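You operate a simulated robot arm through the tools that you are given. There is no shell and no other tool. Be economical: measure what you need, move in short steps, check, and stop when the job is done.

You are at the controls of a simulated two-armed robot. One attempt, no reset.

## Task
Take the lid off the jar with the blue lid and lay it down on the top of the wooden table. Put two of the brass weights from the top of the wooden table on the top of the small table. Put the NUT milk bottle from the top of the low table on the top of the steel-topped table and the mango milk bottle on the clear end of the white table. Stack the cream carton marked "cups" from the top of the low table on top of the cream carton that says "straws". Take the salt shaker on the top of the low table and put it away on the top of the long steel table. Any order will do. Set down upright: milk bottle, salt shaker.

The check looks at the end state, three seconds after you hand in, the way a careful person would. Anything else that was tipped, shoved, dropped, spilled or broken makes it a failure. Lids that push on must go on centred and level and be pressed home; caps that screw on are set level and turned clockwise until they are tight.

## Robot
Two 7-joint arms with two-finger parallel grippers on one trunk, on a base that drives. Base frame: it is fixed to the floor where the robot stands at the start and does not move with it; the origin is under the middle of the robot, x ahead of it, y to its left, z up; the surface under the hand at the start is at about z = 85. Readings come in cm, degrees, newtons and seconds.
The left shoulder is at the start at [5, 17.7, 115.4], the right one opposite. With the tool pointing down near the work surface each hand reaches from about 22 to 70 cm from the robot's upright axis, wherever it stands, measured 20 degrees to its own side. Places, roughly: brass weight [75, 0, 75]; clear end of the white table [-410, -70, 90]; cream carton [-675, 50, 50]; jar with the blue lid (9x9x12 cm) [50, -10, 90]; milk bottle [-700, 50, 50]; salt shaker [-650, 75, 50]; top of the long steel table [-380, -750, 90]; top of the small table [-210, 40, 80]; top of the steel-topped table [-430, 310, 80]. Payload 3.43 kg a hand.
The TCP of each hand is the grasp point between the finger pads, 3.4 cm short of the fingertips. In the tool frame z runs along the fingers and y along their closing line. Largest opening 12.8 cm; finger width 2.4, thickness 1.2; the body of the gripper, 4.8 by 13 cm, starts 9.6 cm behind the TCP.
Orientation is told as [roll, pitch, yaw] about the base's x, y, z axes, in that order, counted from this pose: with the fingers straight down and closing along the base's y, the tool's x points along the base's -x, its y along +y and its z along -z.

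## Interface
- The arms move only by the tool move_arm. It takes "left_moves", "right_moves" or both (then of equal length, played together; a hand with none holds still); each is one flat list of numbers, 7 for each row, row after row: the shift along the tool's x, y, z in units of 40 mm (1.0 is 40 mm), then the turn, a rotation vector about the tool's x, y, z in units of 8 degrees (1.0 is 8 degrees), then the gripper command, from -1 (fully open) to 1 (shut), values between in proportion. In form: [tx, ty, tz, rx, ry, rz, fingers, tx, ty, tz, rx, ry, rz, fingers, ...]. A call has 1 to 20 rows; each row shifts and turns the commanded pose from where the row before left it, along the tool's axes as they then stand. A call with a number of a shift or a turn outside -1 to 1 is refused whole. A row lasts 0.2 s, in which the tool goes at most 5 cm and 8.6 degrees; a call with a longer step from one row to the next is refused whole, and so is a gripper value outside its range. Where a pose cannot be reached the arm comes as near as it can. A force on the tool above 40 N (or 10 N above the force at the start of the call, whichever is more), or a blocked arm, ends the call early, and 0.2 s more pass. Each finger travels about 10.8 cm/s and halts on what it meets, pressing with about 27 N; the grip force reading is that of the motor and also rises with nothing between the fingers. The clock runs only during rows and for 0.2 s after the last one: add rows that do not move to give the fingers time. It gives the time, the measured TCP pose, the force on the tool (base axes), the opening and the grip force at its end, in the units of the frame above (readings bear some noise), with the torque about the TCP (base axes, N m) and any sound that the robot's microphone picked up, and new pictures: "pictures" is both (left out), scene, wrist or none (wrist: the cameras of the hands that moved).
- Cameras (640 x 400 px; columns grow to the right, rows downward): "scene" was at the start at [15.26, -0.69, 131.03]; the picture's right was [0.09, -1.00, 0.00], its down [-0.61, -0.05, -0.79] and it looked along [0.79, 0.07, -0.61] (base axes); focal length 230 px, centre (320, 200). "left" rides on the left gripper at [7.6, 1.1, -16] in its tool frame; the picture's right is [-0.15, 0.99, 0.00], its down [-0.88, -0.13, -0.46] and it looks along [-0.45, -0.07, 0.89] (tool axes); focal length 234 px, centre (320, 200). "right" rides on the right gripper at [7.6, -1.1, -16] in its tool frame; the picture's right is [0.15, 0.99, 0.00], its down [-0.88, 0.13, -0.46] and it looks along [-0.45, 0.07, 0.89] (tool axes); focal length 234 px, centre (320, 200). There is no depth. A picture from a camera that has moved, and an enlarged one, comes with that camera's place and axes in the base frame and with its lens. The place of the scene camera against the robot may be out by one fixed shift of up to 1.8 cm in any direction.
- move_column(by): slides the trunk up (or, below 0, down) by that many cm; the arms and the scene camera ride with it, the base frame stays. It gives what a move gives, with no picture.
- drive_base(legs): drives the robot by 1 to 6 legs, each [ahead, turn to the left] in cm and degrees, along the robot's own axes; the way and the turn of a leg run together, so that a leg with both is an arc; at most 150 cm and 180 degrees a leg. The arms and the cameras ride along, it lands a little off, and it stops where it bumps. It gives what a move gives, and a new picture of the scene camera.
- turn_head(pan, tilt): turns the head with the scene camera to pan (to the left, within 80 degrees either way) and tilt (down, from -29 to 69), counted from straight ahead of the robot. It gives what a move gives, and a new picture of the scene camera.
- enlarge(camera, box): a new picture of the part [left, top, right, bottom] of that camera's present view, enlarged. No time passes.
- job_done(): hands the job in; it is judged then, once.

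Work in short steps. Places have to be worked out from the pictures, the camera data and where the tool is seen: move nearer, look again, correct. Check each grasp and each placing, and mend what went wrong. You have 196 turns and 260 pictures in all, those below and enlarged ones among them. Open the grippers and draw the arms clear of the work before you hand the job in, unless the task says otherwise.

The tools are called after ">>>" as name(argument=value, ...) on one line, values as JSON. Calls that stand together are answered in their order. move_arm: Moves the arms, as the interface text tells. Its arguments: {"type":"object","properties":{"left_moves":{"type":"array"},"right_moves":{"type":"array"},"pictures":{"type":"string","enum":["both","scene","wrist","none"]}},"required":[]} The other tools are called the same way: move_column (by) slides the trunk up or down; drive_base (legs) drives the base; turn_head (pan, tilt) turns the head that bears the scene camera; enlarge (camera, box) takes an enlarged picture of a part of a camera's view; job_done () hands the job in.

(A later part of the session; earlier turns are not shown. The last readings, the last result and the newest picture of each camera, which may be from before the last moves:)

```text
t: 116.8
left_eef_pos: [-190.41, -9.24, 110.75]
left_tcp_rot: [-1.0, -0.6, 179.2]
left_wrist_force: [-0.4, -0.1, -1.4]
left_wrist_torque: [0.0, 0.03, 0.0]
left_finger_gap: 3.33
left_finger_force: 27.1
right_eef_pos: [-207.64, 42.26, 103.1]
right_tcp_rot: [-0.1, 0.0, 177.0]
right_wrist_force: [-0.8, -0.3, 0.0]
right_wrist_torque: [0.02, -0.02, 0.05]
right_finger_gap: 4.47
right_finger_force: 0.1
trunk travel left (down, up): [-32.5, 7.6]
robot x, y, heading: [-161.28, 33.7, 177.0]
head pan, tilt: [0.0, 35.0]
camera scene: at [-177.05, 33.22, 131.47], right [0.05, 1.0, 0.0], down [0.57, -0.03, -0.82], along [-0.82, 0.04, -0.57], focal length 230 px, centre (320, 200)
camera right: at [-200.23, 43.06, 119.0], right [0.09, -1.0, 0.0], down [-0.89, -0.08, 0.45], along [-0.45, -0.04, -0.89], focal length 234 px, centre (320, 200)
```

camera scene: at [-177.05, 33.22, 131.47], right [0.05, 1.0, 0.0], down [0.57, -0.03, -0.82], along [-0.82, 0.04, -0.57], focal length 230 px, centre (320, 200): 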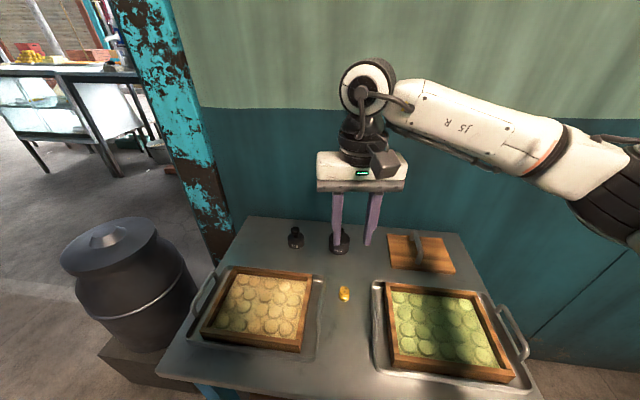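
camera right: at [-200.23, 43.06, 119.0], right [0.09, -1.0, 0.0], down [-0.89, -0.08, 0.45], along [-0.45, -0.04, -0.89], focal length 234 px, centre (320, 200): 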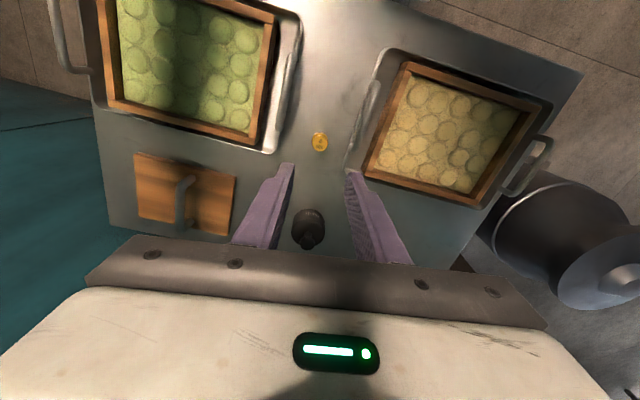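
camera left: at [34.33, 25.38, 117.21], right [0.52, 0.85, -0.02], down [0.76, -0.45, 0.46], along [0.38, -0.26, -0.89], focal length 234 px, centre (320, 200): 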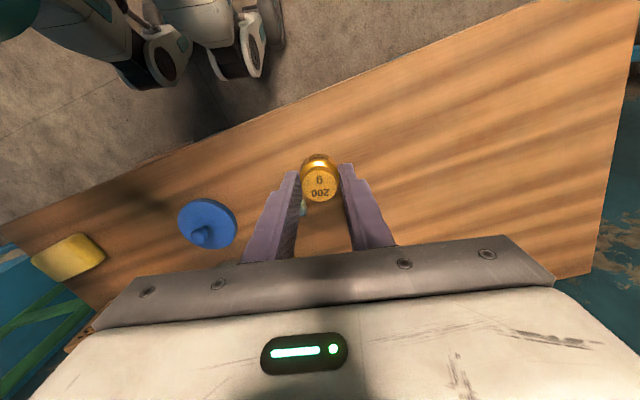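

The first weight stands well. I raise the right hand, back up 14 cm and turn right 47° so the left hand reaches the strip.

>>> move_arm(right_moves=[0, 0, -0.9, 0, 0, 0, 0.3, 0.5, 0, -0.9, 0, 0, 0, 0.3, 0.5, 0, -0.5, 0, 0, 0, 0.3], pictures="none")

>>> drive_base(legs=[[-14, 0], [0, -47]])

>>> enlarge(camera="left", box=[0, 0, 640, 400])

```text
t: 117.6
left_eef_pos: [-190.47, -9.23, 110.67]
left_tcp_rot: [-1.0, -0.7, 179.3]
left_wrist_force: [0.2, 0.5, -2.4]
left_wrist_torque: [0.0, -0.01, 0.02]
left_finger_gap: 3.34
left_finger_force: 27.2
right_eef_pos: [-203.94, 42.0, 112.26]
right_tcp_rot: [0.0, 0.0, 177.1]
right_wrist_force: [0.3, -0.1, 0.3]
right_wrist_torque: [0.03, 0.01, -0.05]
right_finger_gap: 4.48
right_finger_force: 0.0
trunk travel left (down, up): [-32.5, 7.6]
robot x, y, heading: [-161.01, 33.9, 177.2]
head pan, tilt: [0.0, 35.0]
```

```text
t: 121.1
left_eef_pos: [-198.68, 24.89, 110.69]
left_tcp_rot: [-1.0, -0.6, 132.8]
left_wrist_force: [0.8, -0.1, -1.9]
left_wrist_torque: [-0.02, 0.02, -0.01]
left_finger_gap: 3.35
left_finger_force: 27.5
right_eef_pos: [-170.72, 69.93, 112.1]
right_tcp_rot: [0.0, 0.0, 130.4]
right_wrist_force: [0.3, 0.7, 0.1]
right_wrist_torque: [-0.01, -0.05, 0.01]
right_finger_gap: 4.49
right_finger_force: 0.0
trunk travel left (down, up): [-32.5, 7.6]
robot x, y, heading: [-147.11, 33.02, 130.5]
head pan, tilt: [0.0, 35.0]
camera scene: at [-157.67, 43.74, 131.47], right [0.76, 0.65, 0.0], down [0.37, -0.44, -0.82], along [-0.53, 0.62, -0.57], focal length 230 px, centre (320, 200)
```

scene: 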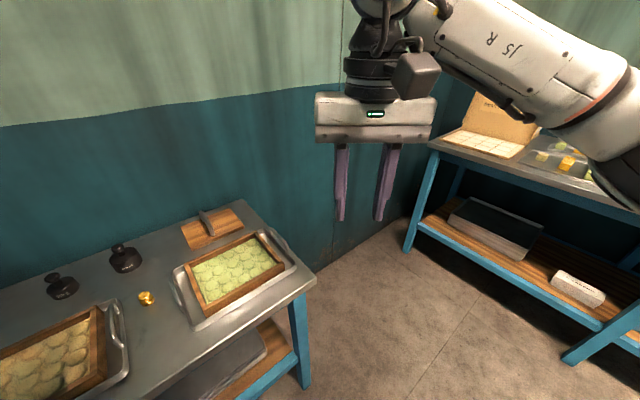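

```text
1.00 times, centred on (320, 200) of left (not enlarged: the box is as wide or as high as the picture)
camera zoom: at [-194.37, 18.24, 126.58], right [-0.83, -0.56, -0.02], down [-0.51, 0.73, 0.47], along [-0.25, 0.39, -0.88], focal length 234 px, centre (320, 200)
```

zoom: 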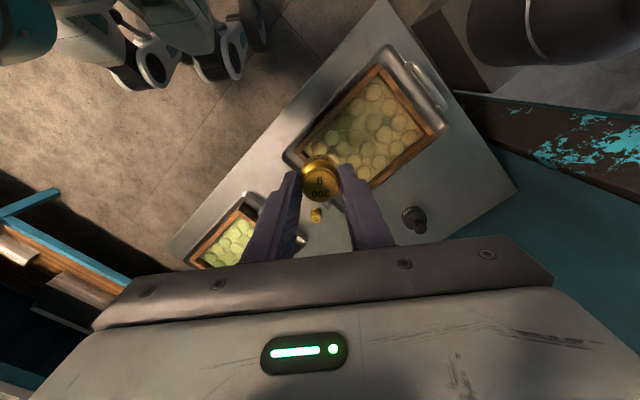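

The left camera agrees with the map. I move the left hand over B (-196.5, 41), then lower to z 92.

>>> move_arm(left_moves=[-0.52, -0.63, 0, 0, 0, 0, 1, -0.52, -0.63, 0, 0, 0, 0, 1, -0.52, -0.63, 0, 0, 0, 0, 1, -0.52, -0.63, 0, 0, 0, 0, 1, -0.5, -0.62, 0, 0, 0, 0, 1, 0, 0, 0.8, 0, 0, 0, 1, 0, 0, 0.8, 0, 0, 0, 1, 0, 0, 0.8, 0, 0, 0, 1, 0, 0, 0.8, 0, 0, 0, 1, 0, 0, 0.8, 0, 0, 0, 1, 0, 0, 0.6, 0, 0, 0, 1])

```text
t: 123.5
left_eef_pos: [-196.51, 41.2, 93.09]
left_tcp_rot: [-5.1, -2.1, 136.3]
left_wrist_force: [-0.3, -0.1, -1.8]
left_wrist_torque: [-0.04, -0.01, -0.02]
left_finger_gap: 3.33
left_finger_force: 27.0
right_eef_pos: [-170.82, 69.9, 112.18]
right_tcp_rot: [0.1, 0.0, 130.5]
right_wrist_force: [0.4, 0.5, 0.1]
right_wrist_torque: [0.0, 0.0, 0.02]
right_finger_gap: 4.49
right_finger_force: 0.1
trunk travel left (down, up): [-32.5, 7.6]
robot x, y, heading: [-147.01, 33.18, 130.6]
head pan, tilt: [0.0, 35.0]
camera scene: at [-157.72, 43.74, 131.46], right [0.76, 0.65, 0.0], down [0.37, -0.44, -0.82], along [-0.53, 0.62, -0.57], focal length 230 px, centre (320, 200)
camera left: at [-192.52, 33.73, 108.51], right [-0.79, -0.61, -0.08], down [-0.56, 0.66, 0.5], along [-0.25, 0.44, -0.86], focal length 234 px, centre (320, 200)
```

scene: 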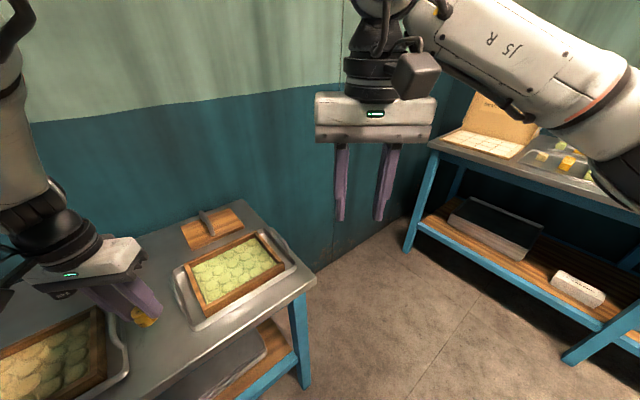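
left: 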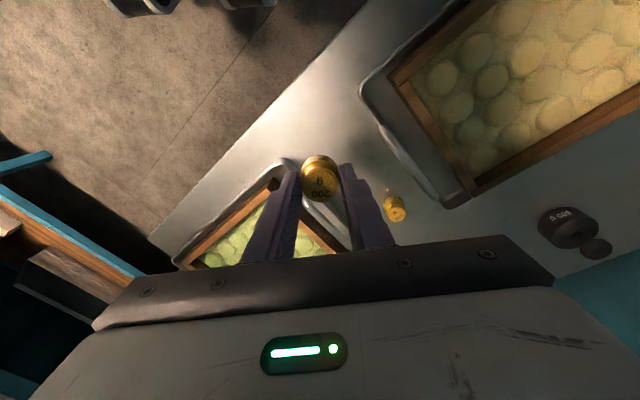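

Landing point is centred in the gap. I level the 5° roll and lower.

>>> move_arm(left_moves=[0, 0, 0, -0.65, 0.25, -0.4, 1, 0, 0, 0, 0, 0, 0, 1, 0, 0, 0.4, 0, 0, 0, 1, 0, 0, 0.4, 0, 0, 0, 1, 0, 0, 0.4, 0, 0, 0, 1, 0, 0, 0.3, 0, 0, 0, 1, 0, 0, 0.2, 0, 0, 0, 1, 0, 0, 0, 0, 0, 0, 1], pictures="wrist")

```text
t: 125.3
left_eef_pos: [-197.61, 39.53, 85.47]
left_tcp_rot: [1.4, 1.4, 139.7]
left_wrist_force: [1.0, -1.0, -2.3]
left_wrist_torque: [0.0, 0.01, 0.0]
left_finger_gap: 3.36
left_finger_force: 27.1
left hand out of reach, approached as far as the arm can: row 1
right_eef_pos: [-170.75, 69.96, 112.25]
right_tcp_rot: [0.0, 0.0, 130.3]
right_wrist_force: [0.1, 0.0, -0.3]
right_wrist_torque: [0.0, -0.01, -0.02]
right_finger_gap: 4.5
right_finger_force: 0.0
trunk travel left (down, up): [-32.5, 7.6]
robot x, y, heading: [-146.82, 33.51, 130.4]
head pan, tilt: [0.0, 35.0]
camera left: at [-192.55, 34.35, 101.66], right [-0.75, -0.66, 0.02], down [-0.59, 0.69, 0.43], along [-0.3, 0.31, -0.9], focal length 234 px, centre (320, 200)
```

left: 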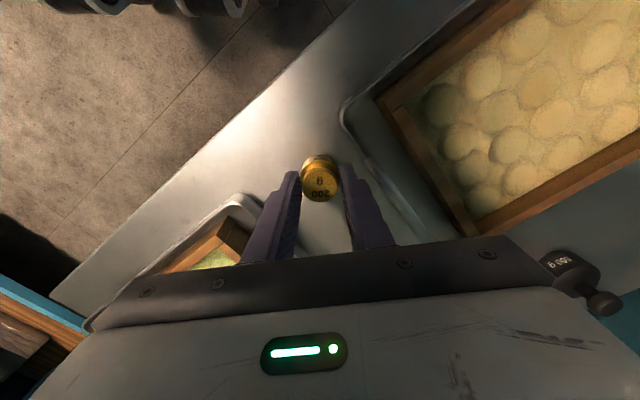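

Level and clear of both trays. I lower the last centimetre finely.

>>> move_arm(left_moves=[0, 0, 0.12, 0, 0, 0, 1, 0, 0, 0.1, 0, 0, 0, 1, 0, 0, 0.08, 0, 0, 0, 1, 0, 0, 0.05, 0, 0, 0, 1, 0, 0, 0, 0, 0, 0, 1], pictures="none")

```text
t: 126.5
left_eef_pos: [-197.61, 39.57, 84.59]
left_tcp_rot: [1.8, 0.8, 139.4]
left_wrist_force: [7.7, 2.1, 21.0]
left_wrist_torque: [0.39, -0.2, -0.06]
left_finger_gap: 3.32
left_finger_force: 27.5
right_eef_pos: [-170.5, 69.89, 112.3]
right_tcp_rot: [0.1, -0.2, 130.4]
right_wrist_force: [0.1, -0.7, 0.2]
right_wrist_torque: [0.01, 0.01, 0.02]
right_finger_gap: 4.5
right_finger_force: 0.1
trunk travel left (down, up): [-32.5, 7.6]
robot x, y, heading: [-147.51, 33.46, 130.5]
head pan, tilt: [0.0, 35.0]
```

Contact at 21 N. I release and rise.

>>> move_arm(left_moves=[0, 0, 0, 0, 0, 0, 0.35, 0, 0, 0, 0, 0, 0, 0.25, 0, 0, 0, 0, 0, 0, 0.2, 0, 0, -0.4, 0, 0, 0, 0.2, 0, 0, -0.8, 0, 0, 0, 0.2, 0, 0, -0.8, 0, 0, 0, 0.2, 0, 0.2, -0.8, 0, 0, 0, 0.2, 0, 0.3, -0.8, 0, 0, 0, 0.2, 0, 0.3, -0.8, 0, 0, 0, 0.2, 0, 0.3, -0.6, 0, 0, 0, 0.2, 0, 0.3, -0.6, 0, 0, 0, 0.2])

```text
t: 128.9
left_eef_pos: [-200.64, 37.49, 107.09]
left_tcp_rot: [1.4, 0.8, 137.1]
left_wrist_force: [-0.3, -0.3, 0.0]
left_wrist_torque: [-0.02, -0.01, 0.01]
left_finger_gap: 5.12
left_finger_force: 0.0
right_eef_pos: [-170.84, 69.89, 112.1]
right_tcp_rot: [-0.1, 0.1, 130.4]
right_wrist_force: [0.6, -1.3, 0.5]
right_wrist_torque: [0.02, 0.01, -0.01]
right_finger_gap: 4.47
right_finger_force: 0.0
trunk travel left (down, up): [-32.5, 7.6]
robot x, y, heading: [-146.93, 32.98, 130.8]
head pan, tilt: [0.0, 35.0]
camera scene: at [-157.64, 43.71, 131.48], right [0.76, 0.65, 0.0], down [0.37, -0.44, -0.82], along [-0.53, 0.62, -0.57], focal length 230 px, centre (320, 200)
camera left: at [-195.71, 31.96, 123.2], right [-0.78, -0.62, 0.02], down [-0.55, 0.71, 0.44], along [-0.29, 0.33, -0.9], focal length 234 px, centre (320, 200)
```

scene: 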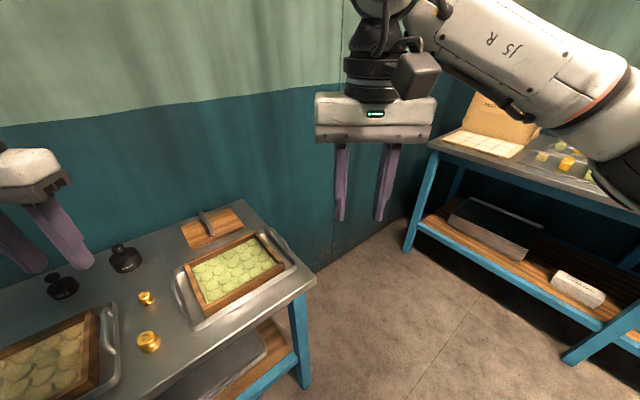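
left: 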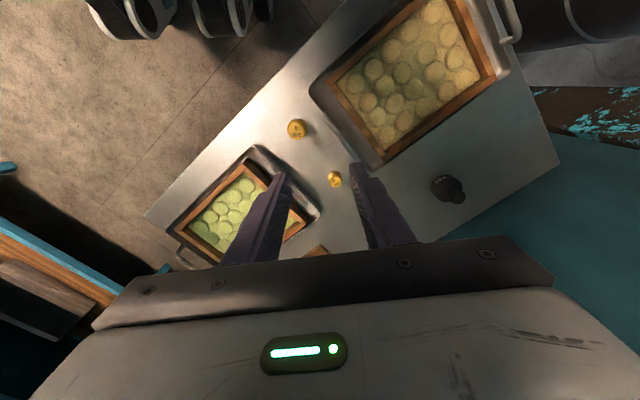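

Both weights stand on the small table. Next the low table, through the doorway; I turn left and drive around the milk can, then look through.

>>> drive_base(legs=[[-20, 0], [0, 129], [100, 0], [0, -75]])

```text
t: 143.9
left_eef_pos: [-186.35, -122.11, 106.77]
left_tcp_rot: [1.8, 1.4, -167.9]
left_wrist_force: [-0.1, 0.2, 0.1]
left_wrist_torque: [0.01, 0.04, -0.04]
left_finger_gap: 5.12
left_finger_force: 0.0
right_eef_pos: [-195.56, -78.61, 112.2]
right_tcp_rot: [-0.1, 0.0, -175.0]
right_wrist_force: [-0.4, -0.5, -0.6]
right_wrist_torque: [-0.03, 0.01, -0.02]
right_finger_gap: 4.47
right_finger_force: 0.1
trunk travel left (down, up): [-32.5, 7.6]
robot x, y, heading: [-152.15, -80.75, -174.9]
head pan, tilt: [0.0, 35.0]
camera scene: at [-167.95, -83.5, 131.47], right [-0.09, 1.0, 0.0], down [0.57, 0.05, -0.82], along [-0.82, -0.07, -0.57], focal length 230 px, centre (320, 200)
```

scene: 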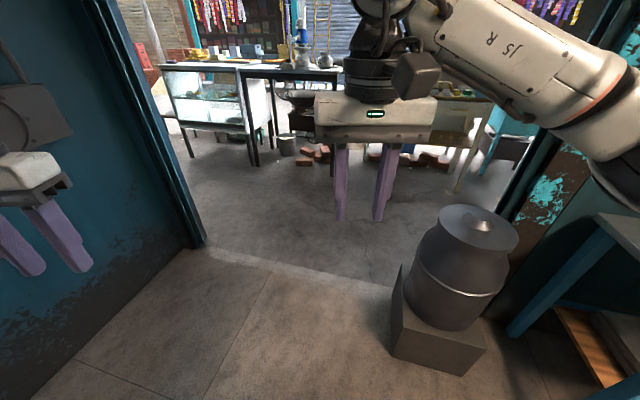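

Doorway spans roughly y -180 to -20. I look up and ahead for the route.

>>> turn_head(pan=-5, tilt=12)

```text
t: 144.7
left_eef_pos: [-186.37, -122.08, 106.72]
left_tcp_rot: [1.5, 1.3, -167.8]
left_wrist_force: [0.3, -0.2, 0.0]
left_wrist_torque: [-0.02, -0.01, -0.01]
left_finger_gap: 5.1
left_finger_force: 0.1
right_eef_pos: [-195.49, -78.61, 112.21]
right_tcp_rot: [0.0, 0.1, -175.0]
right_wrist_force: [0.2, 0.6, 0.3]
right_wrist_torque: [-0.01, 0.0, 0.02]
right_finger_gap: 4.5
right_finger_force: 0.0
trunk travel left (down, up): [-32.5, 7.6]
robot x, y, heading: [-151.79, -80.81, -175.0]
head pan, tilt: [-5.0, 12.0]
camera scene: at [-168.5, -82.74, 135.15], right [0.0, 1.0, 0.0], down [0.21, 0.0, -0.98], along [-0.98, 0.0, -0.21], focal length 230 px, centre (320, 200)
```

scene: 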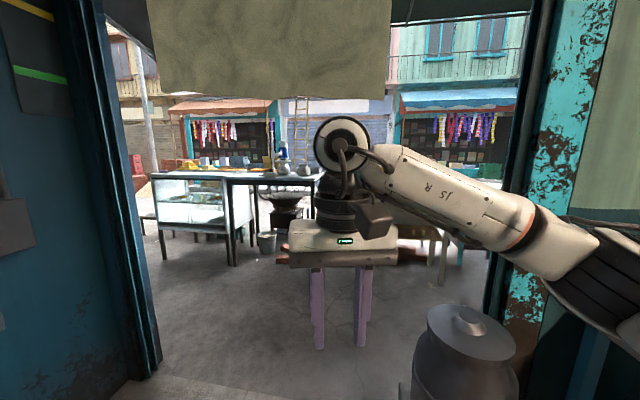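

A cloth hangs in the doorway; I lower the trunk to pass beneath it and drive out.

>>> move_column(by=-18)

>>> drive_base(legs=[[0, -5], [110, 0]])

```text
t: 146.7
left_eef_pos: [-186.2, -122.15, 88.56]
left_tcp_rot: [1.6, 1.4, -167.8]
left_wrist_force: [-0.6, 0.5, 0.3]
left_wrist_torque: [-0.01, -0.03, 0.0]
left_finger_gap: 5.13
left_finger_force: 0.0
right_eef_pos: [-195.51, -78.47, 94.3]
right_tcp_rot: [0.0, 0.1, -175.0]
right_wrist_force: [0.2, 0.3, 0.2]
right_wrist_torque: [0.02, -0.02, -0.03]
right_finger_gap: 4.47
right_finger_force: 0.0
trunk travel left (down, up): [-14.5, 25.6]
robot x, y, heading: [-151.86, -80.66, -175.0]
head pan, tilt: [-5.0, 12.0]
```

```text
t: 152.9
left_eef_pos: [-300.55, -118.11, 88.72]
left_tcp_rot: [1.5, 1.5, -173.3]
left_wrist_force: [0.2, -0.2, -0.6]
left_wrist_torque: [-0.01, 0.0, 0.0]
left_finger_gap: 5.13
left_finger_force: 0.0
right_eef_pos: [-305.61, -73.88, 94.12]
right_tcp_rot: [0.0, 0.0, 179.4]
right_wrist_force: [0.0, -0.8, 0.3]
right_wrist_torque: [0.02, 0.03, -0.02]
right_finger_gap: 4.48
right_finger_force: 0.0
trunk travel left (down, up): [-14.5, 25.6]
robot x, y, heading: [-262.4, -80.07, 179.6]
head pan, tilt: [-5.0, 12.0]
camera scene: at [-278.91, -80.66, 117.16], right [0.1, 1.0, 0.0], down [0.21, -0.02, -0.98], along [-0.97, 0.09, -0.21], focal length 230 px, centre (320, 200)
```

scene: 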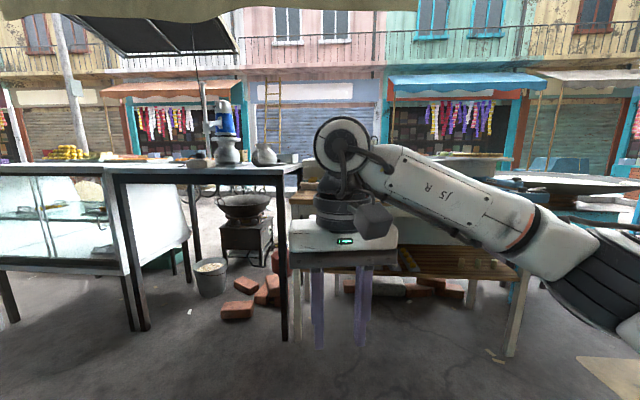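

The white table is straight ahead (y -85…40). I look right for a way around.

>>> turn_head(pan=-55, tilt=15)

```text
t: 154.1
left_eef_pos: [-300.63, -118.16, 88.59]
left_tcp_rot: [1.5, 1.4, -173.4]
left_wrist_force: [0.3, 0.7, 0.0]
left_wrist_torque: [-0.01, -0.02, 0.01]
left_finger_gap: 5.14
left_finger_force: 0.1
right_eef_pos: [-305.49, -73.91, 94.24]
right_tcp_rot: [0.0, 0.1, 179.4]
right_wrist_force: [-0.4, 0.3, 0.3]
right_wrist_torque: [-0.01, 0.0, 0.02]
right_finger_gap: 4.5
right_finger_force: 0.1
trunk travel left (down, up): [-14.5, 25.6]
robot x, y, heading: [-262.37, -80.25, 179.4]
head pan, tilt: [-55.0, 15.0]
camera scene: at [-274.92, -73.86, 116.67], right [0.82, 0.57, 0.0], down [0.15, -0.21, -0.97], along [-0.55, 0.8, -0.26], focal length 230 px, centre (320, 200)
```

scene: 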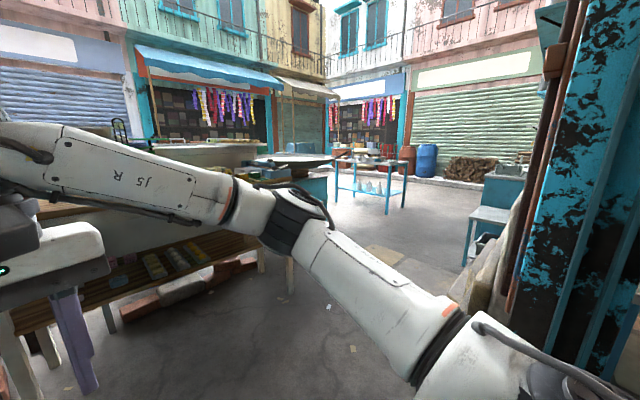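

I turn right and drive along in front of the white table.

>>> drive_base(legs=[[0, -71], [120, 0]])

>>> turn_head(pan=25, tilt=12)

```text
t: 158.9
left_eef_pos: [-315.22, -44.97, 87.93]
left_tcp_rot: [-1.1, 2.1, 117.2]
left_wrist_force: [0.4, -0.1, 0.3]
left_wrist_torque: [-0.07, 0.07, -0.01]
left_finger_gap: 5.12
left_finger_force: 0.1
right_eef_pos: [-274.25, -25.42, 94.18]
right_tcp_rot: [0.1, -0.1, 107.8]
right_wrist_force: [0.0, 0.3, 0.5]
right_wrist_torque: [0.04, 0.0, 0.04]
right_finger_gap: 4.48
right_finger_force: 0.0
trunk travel left (down, up): [-14.5, 25.6]
robot x, y, heading: [-268.58, -69.29, 108.8]
head pan, tilt: [-55.0, 15.0]
stopped in leg 2: the robot was blocked; the commanded pose is now the measured one
camera scene: at [-265.51, -56.45, 116.67], right [0.81, -0.59, 0.0], down [-0.15, -0.21, -0.97], along [0.57, 0.78, -0.26], focal length 230 px, centre (320, 200)
```

scene: 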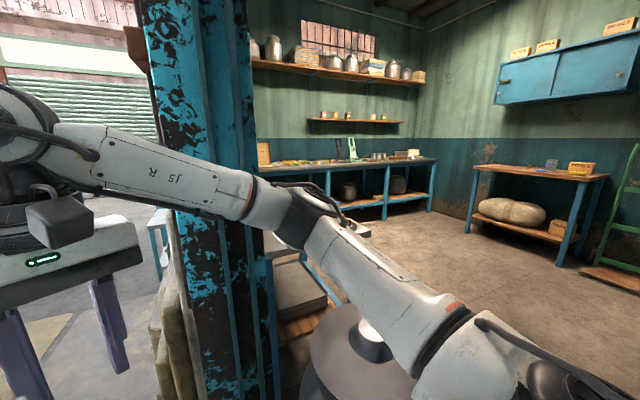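

```text
t: 160.4
left_eef_pos: [-315.45, -45.3, 87.99]
left_tcp_rot: [-1.0, 2.0, 117.0]
left_wrist_force: [-0.3, 0.5, 0.5]
left_wrist_torque: [0.0, 0.02, 0.02]
left_finger_gap: 5.12
left_finger_force: 0.0
right_eef_pos: [-274.42, -25.74, 94.23]
right_tcp_rot: [0.0, 0.0, 107.6]
right_wrist_force: [0.1, -0.4, 1.0]
right_wrist_torque: [-0.01, 0.0, 0.04]
right_finger_gap: 4.46
right_finger_force: 0.1
trunk travel left (down, up): [-14.5, 25.6]
robot x, y, heading: [-268.57, -69.13, 108.7]
head pan, tilt: [25.0, 12.0]
camera scene: at [-277.63, -57.41, 117.16], right [0.72, 0.69, 0.0], down [0.14, -0.15, -0.98], along [-0.67, 0.71, -0.21], focal length 230 px, centre (320, 200)
```

scene: 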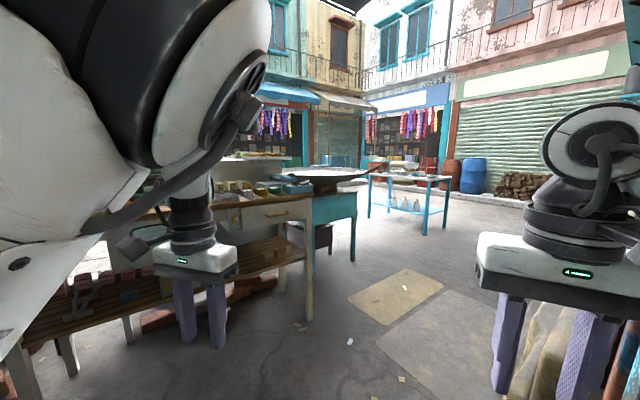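

The right elbow caught the door post side. I back off a little, get further from the wall and try again mid-corridor (x ≈ -303).

>>> drive_base(legs=[[-11, 0], [0, 71], [36, 0], [0, -80]])

```text
t: 170.1
left_eef_pos: [-344.77, -50.52, 88.12]
left_tcp_rot: [-0.5, 2.0, 109.5]
left_wrist_force: [-0.7, -0.3, 0.3]
left_wrist_torque: [0.0, -0.02, -0.01]
left_finger_gap: 5.12
left_finger_force: 0.0
right_eef_pos: [-301.8, -36.53, 94.18]
right_tcp_rot: [0.0, 0.0, 100.5]
right_wrist_force: [0.1, 0.8, -0.5]
right_wrist_torque: [0.02, -0.01, -0.03]
right_finger_gap: 4.46
right_finger_force: 0.0
trunk travel left (down, up): [-14.5, 25.6]
robot x, y, heading: [-301.1, -80.64, 101.4]
head pan, tilt: [25.0, 12.0]
camera scene: at [-308.32, -67.49, 117.16], right [0.81, 0.59, 0.0], down [0.12, -0.17, -0.98], along [-0.58, 0.79, -0.21], focal length 230 px, centre (320, 200)
```

scene: 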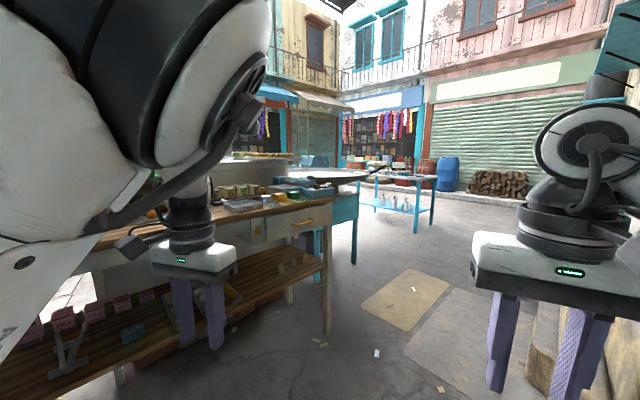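

Now clear on both sides. I go on along the corridor.

>>> drive_base(legs=[[0, -4], [125, 0]])

>>> turn_head(pan=60, tilt=15)

```text
t: 176.9
left_eef_pos: [-359.67, 75.57, 87.95]
left_tcp_rot: [-0.6, 2.0, 106.3]
left_wrist_force: [0.0, -0.2, 0.5]
left_wrist_torque: [0.0, -0.02, -0.01]
left_finger_gap: 5.13
left_finger_force: 0.1
right_eef_pos: [-315.94, 87.21, 94.28]
right_tcp_rot: [0.0, 0.0, 97.4]
right_wrist_force: [-0.1, -0.6, -0.1]
right_wrist_torque: [0.0, 0.0, -0.02]
right_finger_gap: 4.48
right_finger_force: 0.0
trunk travel left (down, up): [-14.5, 25.6]
robot x, y, heading: [-317.8, 43.37, 98.1]
head pan, tilt: [25.0, 12.0]
camera scene: at [-324.14, 56.62, 117.16], right [0.84, 0.55, 0.0], down [0.11, -0.17, -0.98], along [-0.53, 0.82, -0.21], focal length 230 px, centre (320, 200)
```

scene: 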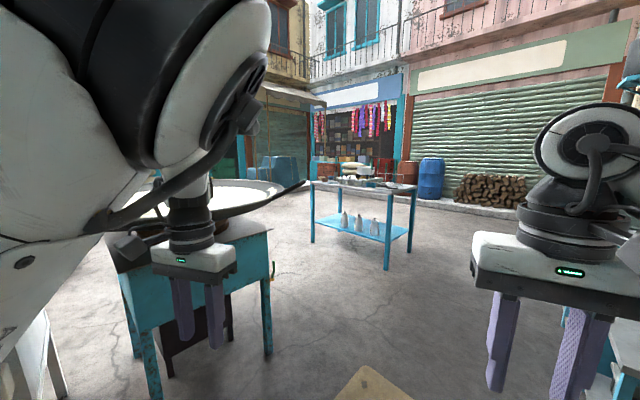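

```text
t: 177.9
left_eef_pos: [-359.75, 75.57, 87.95]
left_tcp_rot: [-0.6, 2.1, 106.4]
left_wrist_force: [0.3, -0.1, -0.1]
left_wrist_torque: [0.02, -0.03, 0.01]
left_finger_gap: 5.11
left_finger_force: 0.1
right_eef_pos: [-315.9, 87.25, 94.19]
right_tcp_rot: [0.0, 0.0, 97.4]
right_wrist_force: [-0.4, -0.4, 0.0]
right_wrist_torque: [-0.03, 0.02, -0.01]
right_finger_gap: 4.48
right_finger_force: 0.1
trunk travel left (down, up): [-14.5, 25.6]
robot x, y, heading: [-317.81, 43.54, 97.9]
head pan, tilt: [60.0, 15.0]
camera scene: at [-327.71, 52.29, 116.67], right [0.37, 0.93, 0.0], down [0.24, -0.1, -0.97], along [-0.9, 0.36, -0.26], focal length 230 px, centre (320, 200)
```

scene: 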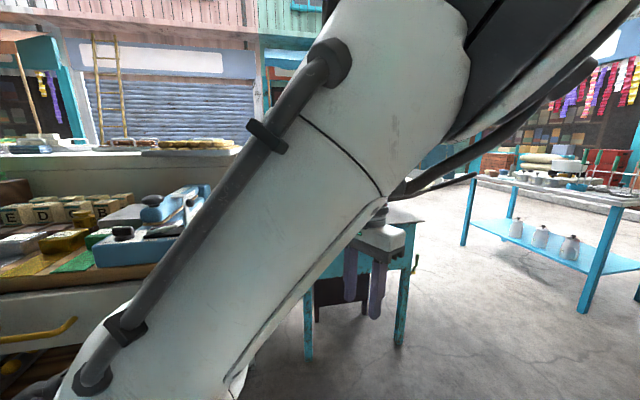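

I can see the griddle cart (y ≲ 150) and the steel-topped table (y ≳ 274). I drive between them.

>>> drive_base(legs=[[0, -3], [150, 0], [12, 0], [0, 85]])

>>> turn_head(pan=0, tilt=15)

```text
t: 190.3
left_eef_pos: [-369.12, 168.53, 88.0]
left_tcp_rot: [-0.6, 2.0, -171.4]
left_wrist_force: [0.6, 1.0, 0.1]
left_wrist_torque: [0.0, 0.0, -0.03]
left_finger_gap: 5.12
left_finger_force: 0.2
right_eef_pos: [-374.82, 213.36, 94.21]
right_tcp_rot: [0.1, 0.0, 179.7]
right_wrist_force: [0.1, -0.5, -0.6]
right_wrist_torque: [0.04, 0.0, 0.02]
right_finger_gap: 4.47
right_finger_force: 0.1
trunk travel left (down, up): [-14.5, 25.6]
robot x, y, heading: [-331.49, 206.1, -179.7]
head pan, tilt: [60.0, 15.0]
camera scene: at [-343.45, 196.34, 116.67], right [-0.87, 0.49, 0.0], down [0.13, 0.23, -0.97], along [-0.48, -0.84, -0.26], focal length 230 px, centre (320, 200)
```

scene: 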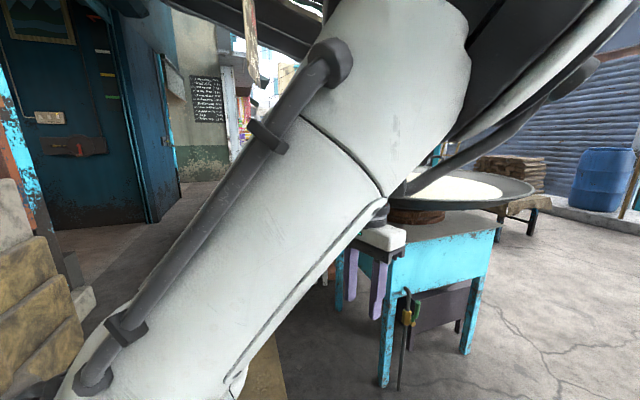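

```text
t: 191.6
left_eef_pos: [-369.23, 168.56, 87.95]
left_tcp_rot: [-0.7, 2.0, -171.3]
left_wrist_force: [0.2, -0.3, 0.4]
left_wrist_torque: [0.0, 0.01, 0.0]
left_finger_gap: 5.11
left_finger_force: 0.0
right_eef_pos: [-374.85, 213.5, 94.16]
right_tcp_rot: [0.0, 0.0, 179.7]
right_wrist_force: [-0.2, -0.2, 0.4]
right_wrist_torque: [-0.02, 0.01, 0.03]
right_finger_gap: 4.5
right_finger_force: 0.1
trunk travel left (down, up): [-14.5, 25.6]
robot x, y, heading: [-331.29, 205.91, -179.7]
head pan, tilt: [0.0, 15.0]
camera scene: at [-348.17, 204.39, 116.67], right [-0.01, 1.0, 0.0], down [0.26, 0.0, -0.97], along [-0.97, -0.01, -0.26], focal length 230 px, centre (320, 200)
```

scene: 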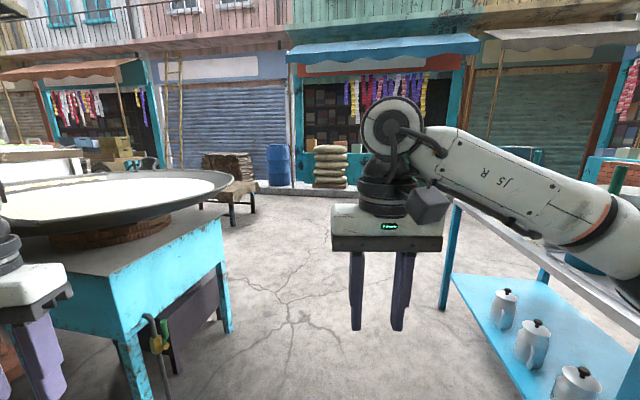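

The griddle pan sticks out toward my path; I raise the trunk to pass above it and keep a little right.

>>> move_column(by=18)

>>> drive_base(legs=[[0, -4], [150, 0], [60, 4]])

>>> turn_head(pan=35, tilt=22)

```text
t: 193.6
left_eef_pos: [-369.15, 168.69, 106.03]
left_tcp_rot: [-0.6, 2.0, -171.3]
left_wrist_force: [-0.3, 0.0, 0.4]
left_wrist_torque: [0.02, -0.03, 0.0]
left_finger_gap: 5.12
left_finger_force: 0.1
right_eef_pos: [-374.95, 213.53, 112.18]
right_tcp_rot: [0.0, 0.0, 179.7]
right_wrist_force: [1.1, -1.0, -0.5]
right_wrist_torque: [-0.02, 0.02, -0.02]
right_finger_gap: 4.47
right_finger_force: 0.0
trunk travel left (down, up): [-32.5, 7.6]
robot x, y, heading: [-331.6, 205.84, -179.5]
head pan, tilt: [0.0, 15.0]
```

```text
t: 204.4
left_eef_pos: [-576.32, 177.67, 106.06]
left_tcp_rot: [-0.5, 2.0, -170.3]
left_wrist_force: [-0.3, 0.0, 0.7]
left_wrist_torque: [-0.02, 0.03, -0.01]
left_finger_gap: 5.14
left_finger_force: 0.0
right_eef_pos: [-582.74, 222.49, 112.1]
right_tcp_rot: [0.0, 0.0, -179.4]
right_wrist_force: [-0.1, 0.4, 0.9]
right_wrist_torque: [0.0, 0.0, -0.02]
right_finger_gap: 4.46
right_finger_force: 0.1
trunk travel left (down, up): [-32.5, 7.6]
robot x, y, heading: [-539.48, 215.27, -178.8]
head pan, tilt: [0.0, 15.0]
camera scene: at [-556.0, 213.77, 134.66], right [-0.02, 1.0, 0.0], down [0.26, 0.01, -0.97], along [-0.97, -0.02, -0.26], focal length 230 px, centre (320, 200)
```

scene: 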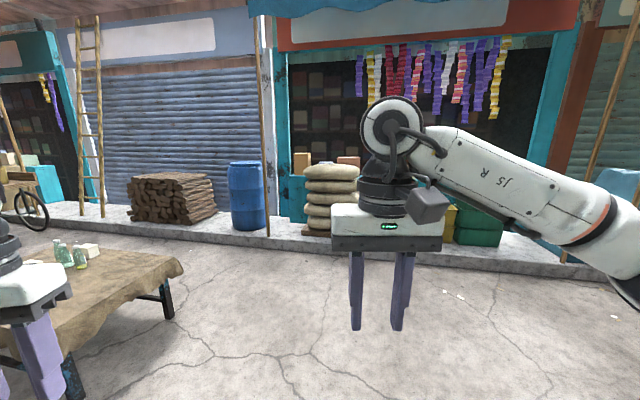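

```text
t: 205.4
left_eef_pos: [-576.24, 177.68, 106.05]
left_tcp_rot: [-0.6, 2.1, -170.3]
left_wrist_force: [-0.3, 0.6, -0.2]
left_wrist_torque: [0.0, 0.04, 0.01]
left_finger_gap: 5.13
left_finger_force: 0.1
right_eef_pos: [-582.74, 222.45, 112.2]
right_tcp_rot: [0.1, 0.0, -179.3]
right_wrist_force: [0.1, 0.5, 1.2]
right_wrist_torque: [0.04, -0.01, 0.0]
right_finger_gap: 4.48
right_finger_force: 0.0
trunk travel left (down, up): [-32.5, 7.6]
robot x, y, heading: [-539.28, 215.33, -178.4]
head pan, tilt: [35.0, 22.0]
camera scene: at [-554.1, 208.5, 133.53], right [-0.59, 0.81, 0.0], down [0.3, 0.22, -0.93], along [-0.75, -0.55, -0.37], focal length 230 px, centre (320, 200)
```

scene: 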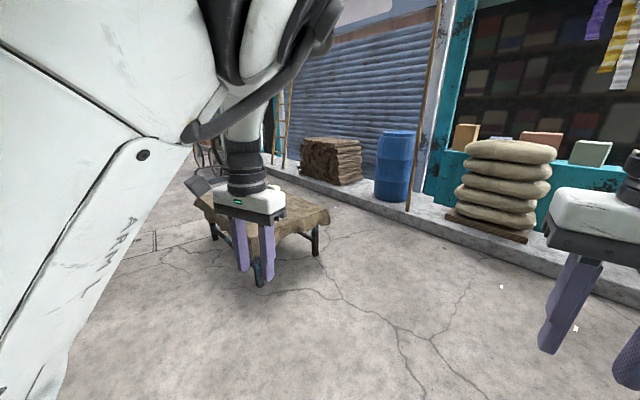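

The low table is ahead-left. I turn towards it to get a clear look at what stands where.

>>> drive_base(legs=[[0, 55]])

>>> turn_head(pan=5, tilt=28)

```text
t: 208.2
left_eef_pos: [-530.43, 163.37, 105.99]
left_tcp_rot: [-0.5, 2.0, -116.7]
left_wrist_force: [-0.8, 0.1, 0.5]
left_wrist_torque: [-0.02, 0.0, -0.04]
left_finger_gap: 5.13
left_finger_force: 0.0
right_eef_pos: [-570.54, 184.62, 112.26]
right_tcp_rot: [0.0, 0.0, -125.6]
right_wrist_force: [0.1, 0.3, -0.3]
right_wrist_torque: [0.01, 0.02, 0.01]
right_finger_gap: 4.47
right_finger_force: 0.0
trunk travel left (down, up): [-32.5, 7.6]
robot x, y, heading: [-539.23, 215.68, -125.1]
head pan, tilt: [35.0, 22.0]
camera scene: at [-543.59, 199.13, 133.53], right [-1.0, 0.0, 0.0], down [0.0, 0.37, -0.93], along [0.0, -0.93, -0.37], focal length 230 px, centre (320, 200)
```

scene: 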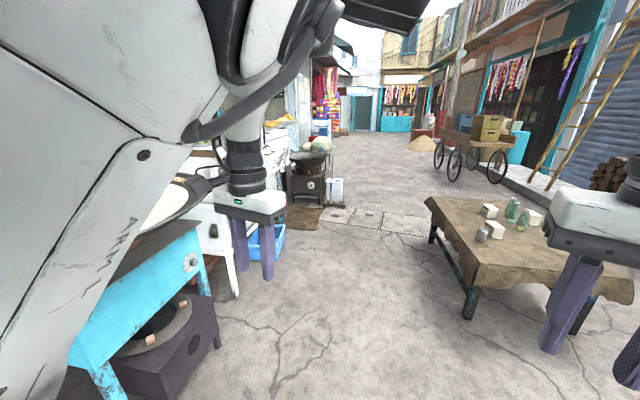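

```text
t: 209.2
left_eef_pos: [-530.58, 163.37, 106.03]
left_tcp_rot: [-0.6, 2.0, -116.5]
left_wrist_force: [0.3, -0.6, 0.2]
left_wrist_torque: [0.0, -0.02, 0.02]
left_finger_gap: 5.13
left_finger_force: 0.1
right_eef_pos: [-570.47, 184.56, 112.17]
right_tcp_rot: [0.0, 0.0, -125.5]
right_wrist_force: [0.5, 0.1, -0.5]
right_wrist_torque: [0.03, 0.05, 0.02]
right_finger_gap: 4.5
right_finger_force: 0.0
trunk travel left (down, up): [-32.5, 7.6]
robot x, y, heading: [-539.13, 215.32, -124.9]
head pan, tilt: [5.0, 28.0]
camera scene: at [-548.16, 200.51, 132.57], right [-0.87, 0.5, 0.0], down [0.23, 0.41, -0.88], along [-0.44, -0.77, -0.47], focal length 230 px, centre (320, 200)
```

scene: 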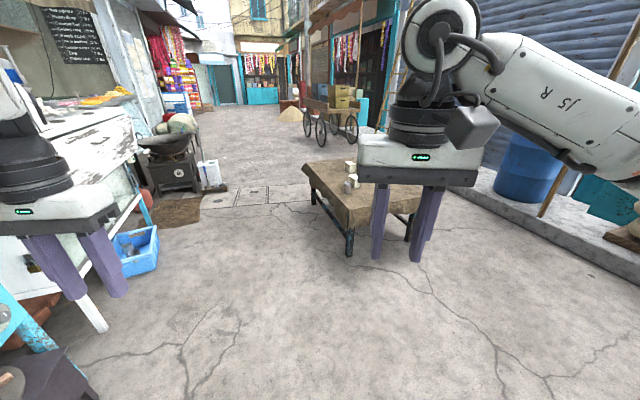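

The items stand toward the table's far (west) side, with open street beyond. I drive around the north end and come up facing east from the west side.

>>> drive_base(legs=[[0, -55], [150, 0], [58, 0], [0, 90], [140, 0]])

>>> turn_head(pan=55, tilt=35)

```text
t: 232.4
left_eef_pos: [-713.49, 42.2, 106.0]
left_tcp_rot: [-0.6, 2.0, -82.1]
left_wrist_force: [0.0, 0.3, -0.2]
left_wrist_torque: [0.05, 0.02, -0.01]
left_finger_gap: 5.12
left_finger_force: 0.1
right_eef_pos: [-758.52, 37.16, 112.18]
right_tcp_rot: [-0.1, 0.1, -91.1]
right_wrist_force: [0.3, 0.0, 0.8]
right_wrist_torque: [0.02, -0.03, 0.01]
right_finger_gap: 4.46
right_finger_force: 0.1
trunk travel left (down, up): [-32.5, 7.6]
robot x, y, heading: [-750.52, 79.92, -90.4]
head pan, tilt: [5.0, 28.0]
camera scene: at [-750.03, 62.77, 132.56], right [-1.0, -0.08, 0.0], down [-0.04, 0.47, -0.88], along [0.07, -0.88, -0.47], focal length 230 px, centre (320, 200)
```

scene: 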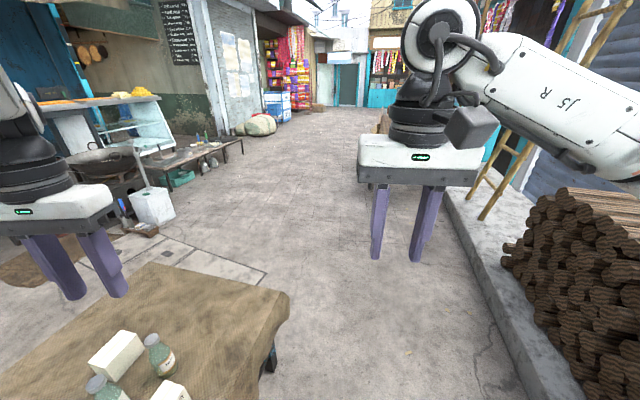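

```text
t: 233.5
left_eef_pos: [-713.68, 42.19, 105.99]
left_tcp_rot: [-0.7, 2.1, -82.1]
left_wrist_force: [0.3, -0.2, 0.5]
left_wrist_torque: [0.0, 0.04, 0.0]
left_finger_gap: 5.11
left_finger_force: 0.2
right_eef_pos: [-758.57, 37.11, 112.26]
right_tcp_rot: [0.0, 0.0, -91.1]
right_wrist_force: [-0.1, -0.4, -0.2]
right_wrist_torque: [-0.01, -0.01, 0.0]
right_finger_gap: 4.47
right_finger_force: 0.0
trunk travel left (down, up): [-32.5, 7.6]
robot x, y, heading: [-750.23, 80.37, -90.7]
head pan, tilt: [55.0, 35.0]
camera scene: at [-743.59, 66.77, 131.47], right [-0.58, -0.81, 0.0], down [-0.47, 0.33, -0.82], along [0.67, -0.48, -0.57], focal length 230 px, centre (320, 200)
```

scene: 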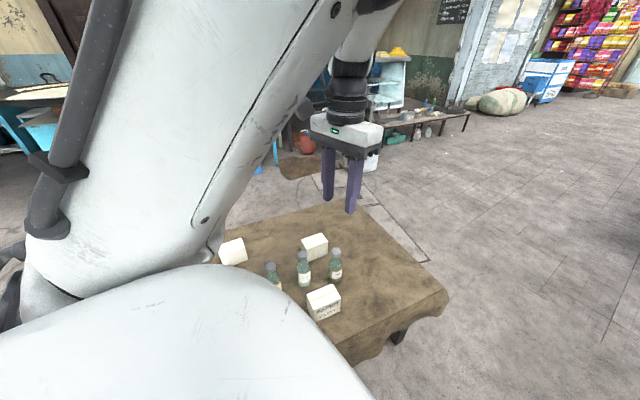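

Three bottles and three cartons are visible. I enlarge to read the labels.

>>> enlarge(camera="scene", box=[210, 215, 370, 325])

```text
3.64 times, centred on (290, 270) of scene
camera zoom: at [-743.59, 66.77, 131.47], right [-0.58, -0.81, 0.0], down [-0.47, 0.33, -0.82], along [0.67, -0.48, -0.57], focal length 837 px, centre (429, -54)
```

zoom: 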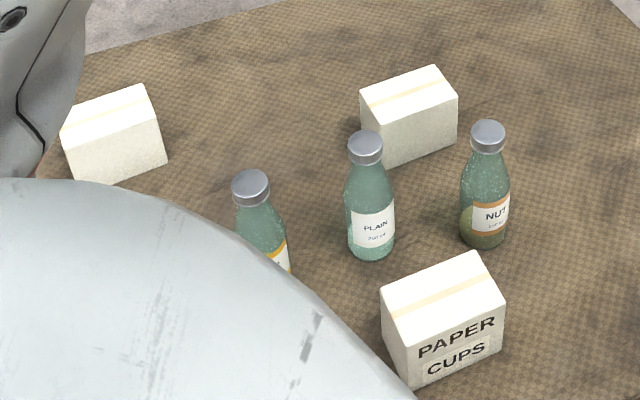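

NUT is the rightmost bottle (~(-699, 27)), PLAIN middle, mango left (~(-689, 50)); "PAPER CUPS" is the near carton (~(-706, 38)). I drive beside and turn to face the table.

>>> drive_base(legs=[[41, 0], [0, 90]])

>>> turn_head(pan=0, tilt=45)

```text
t: 239.9
left_eef_pos: [-712.58, 75.99, 106.15]
left_tcp_rot: [-0.7, 2.0, 8.0]
left_wrist_force: [0.5, -0.9, -0.2]
left_wrist_torque: [0.01, 0.03, 0.02]
left_finger_gap: 5.11
left_finger_force: 0.1
right_eef_pos: [-707.41, 30.95, 112.31]
right_tcp_rot: [0.0, -0.1, -1.1]
right_wrist_force: [0.2, 0.3, 0.0]
right_wrist_torque: [0.0, -0.02, 0.0]
right_finger_gap: 4.48
right_finger_force: 0.0
trunk travel left (down, up): [-32.5, 7.6]
robot x, y, heading: [-750.84, 39.0, -0.3]
head pan, tilt: [55.0, 35.0]
camera scene: at [-738.98, 44.78, 131.47], right [0.82, -0.58, 0.0], down [-0.33, -0.47, -0.82], along [0.47, 0.67, -0.57], focal length 230 px, centre (320, 200)
```

scene: 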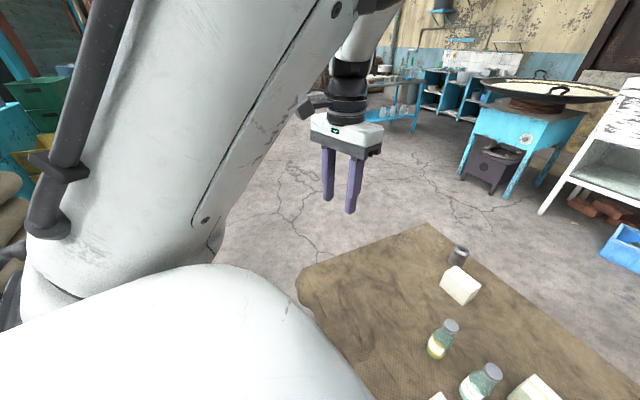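

```text
t: 241.2
left_eef_pos: [-712.56, 75.85, 106.12]
left_tcp_rot: [-0.7, 2.0, 8.1]
left_wrist_force: [-0.8, 0.3, 0.0]
left_wrist_torque: [0.01, -0.01, -0.02]
left_finger_gap: 5.09
left_finger_force: 0.0
right_eef_pos: [-707.54, 30.99, 112.31]
right_tcp_rot: [0.0, -0.2, -1.1]
right_wrist_force: [-0.2, 0.3, 0.6]
right_wrist_torque: [0.01, -0.01, -0.01]
right_finger_gap: 4.48
right_finger_force: 0.1
trunk travel left (down, up): [-32.5, 7.6]
robot x, y, heading: [-750.64, 39.06, -0.2]
head pan, tilt: [0.0, 45.0]
camera scene: at [-735.93, 37.54, 129.99], right [0.0, -1.0, 0.0], down [-0.71, 0.0, -0.71], along [0.71, 0.0, -0.71], focal length 230 px, centre (320, 200)
```

scene: 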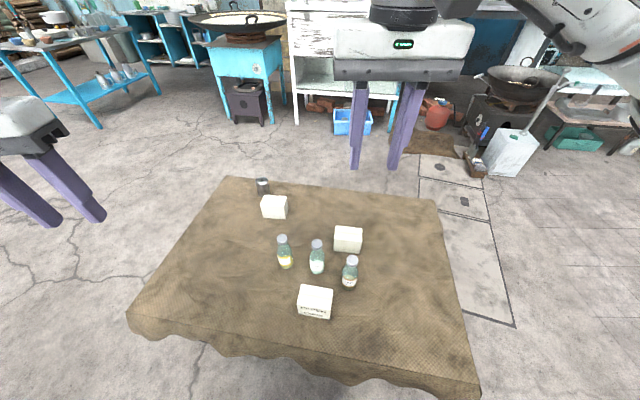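

Positions are consistent from two views. I lower the trunk 30 cm and bring the right hand above the NUT bottle.

>>> move_column(by=-30)

>>> move_arm(right_moves=[-0.65, -0.32, 0, 0, 0, 0, -0.4, -0.65, -0.32, 0, 0, 0, 0, -0.4, -0.65, -0.31, 0, 0, 0, 0, -0.4, 0, 0, 0, 0, 0, 0, -0.4])

```text
t: 244.2
left_eef_pos: [-712.73, 75.86, 76.12]
left_tcp_rot: [-0.6, 2.0, 7.9]
left_wrist_force: [0.6, -0.5, 0.8]
left_wrist_torque: [-0.02, -0.01, 0.02]
left_finger_gap: 5.12
left_finger_force: 0.0
right_eef_pos: [-707.46, 30.91, 82.18]
right_tcp_rot: [0.1, -0.1, -1.1]
right_wrist_force: [-1.0, 0.7, -0.7]
right_wrist_torque: [0.01, 0.01, 0.01]
right_finger_gap: 4.48
right_finger_force: 0.0
trunk travel left (down, up): [-2.5, 37.6]
robot x, y, heading: [-750.8, 38.98, -0.3]
head pan, tilt: [0.0, 45.0]
```

```text
t: 245.2
left_eef_pos: [-712.71, 75.81, 76.03]
left_tcp_rot: [-0.6, 2.0, 8.0]
left_wrist_force: [-0.8, 0.4, 0.3]
left_wrist_torque: [0.01, 0.0, 0.01]
left_finger_gap: 5.12
left_finger_force: 0.1
right_eef_pos: [-699.71, 26.86, 82.25]
right_tcp_rot: [-0.1, -0.1, -1.1]
right_wrist_force: [0.2, 0.4, 0.7]
right_wrist_torque: [0.04, 0.02, 0.02]
right_finger_gap: 8.95
right_finger_force: 0.1
trunk travel left (down, up): [-2.5, 37.6]
robot x, y, heading: [-750.88, 39.1, -0.2]
head pan, tilt: [0.0, 45.0]
camera scene: at [-735.93, 37.53, 99.99], right [-0.01, -1.0, 0.0], down [-0.71, 0.0, -0.71], along [0.71, 0.0, -0.71], focal length 230 px, centre (320, 200)
camera right: at [-707.5, 25.97, 98.16], right [-0.13, 0.99, 0.0], down [0.88, 0.11, 0.46], along [0.45, 0.06, -0.89], focal length 234 px, centre (320, 200)
```

scene: 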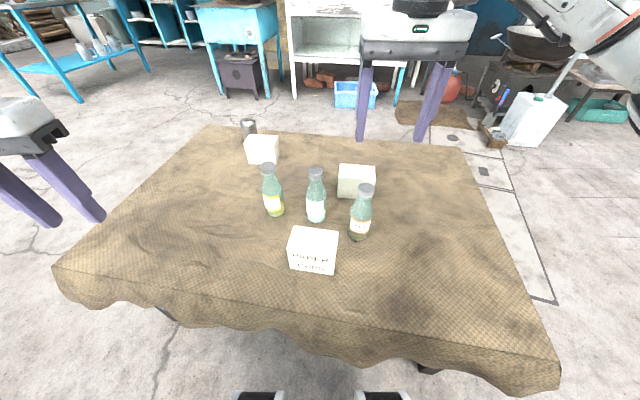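
right: 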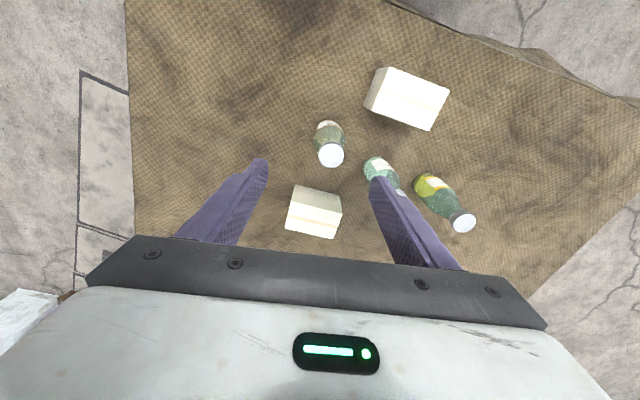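

Triangulation puts the NUT cap at about (-698.6, 28.4, 67). I correct and descend partway to check the alignment.

>>> move_arm(right_moves=[-0.28, 0.38, 0, 0, 0, 0, -0.25, 0, 0, 0.8, 0, 0, 0, -0.25, 0, 0, 0.8, 0, 0, 0, -0.25, 0, 0, 0.9, 0, 0, 0, -0.25, 0, 0, 0.5, 0, 0, 0, -0.25], pictures="wrist")

```text
t: 246.4
left_eef_pos: [-712.63, 75.96, 76.11]
left_tcp_rot: [-0.5, 2.0, 8.0]
left_wrist_force: [0.1, -0.5, 0.8]
left_wrist_torque: [-0.02, 0.0, 0.0]
left_finger_gap: 5.12
left_finger_force: 0.0
right_eef_pos: [-698.63, 28.3, 70.18]
right_tcp_rot: [0.1, -0.1, -1.1]
right_wrist_force: [0.5, 0.5, -1.2]
right_wrist_torque: [0.01, -0.01, -0.01]
right_finger_gap: 7.98
right_finger_force: 0.0
trunk travel left (down, up): [-2.5, 37.6]
robot x, y, heading: [-750.7, 39.33, -0.6]
head pan, tilt: [0.0, 45.0]
camera right: at [-706.4, 27.47, 86.13], right [-0.13, 0.99, 0.0], down [0.88, 0.11, 0.46], along [0.45, 0.06, -0.89], focal length 234 px, centre (320, 200)
```

right: 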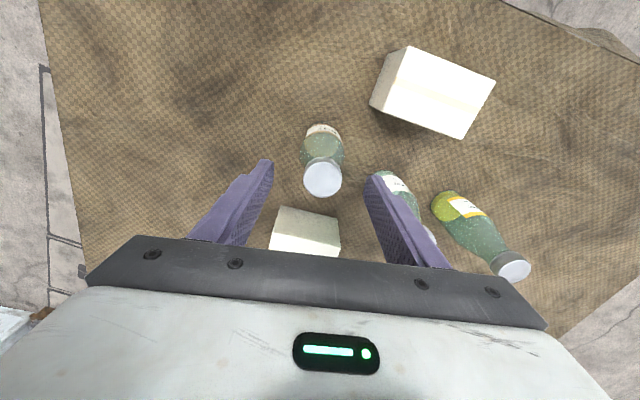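

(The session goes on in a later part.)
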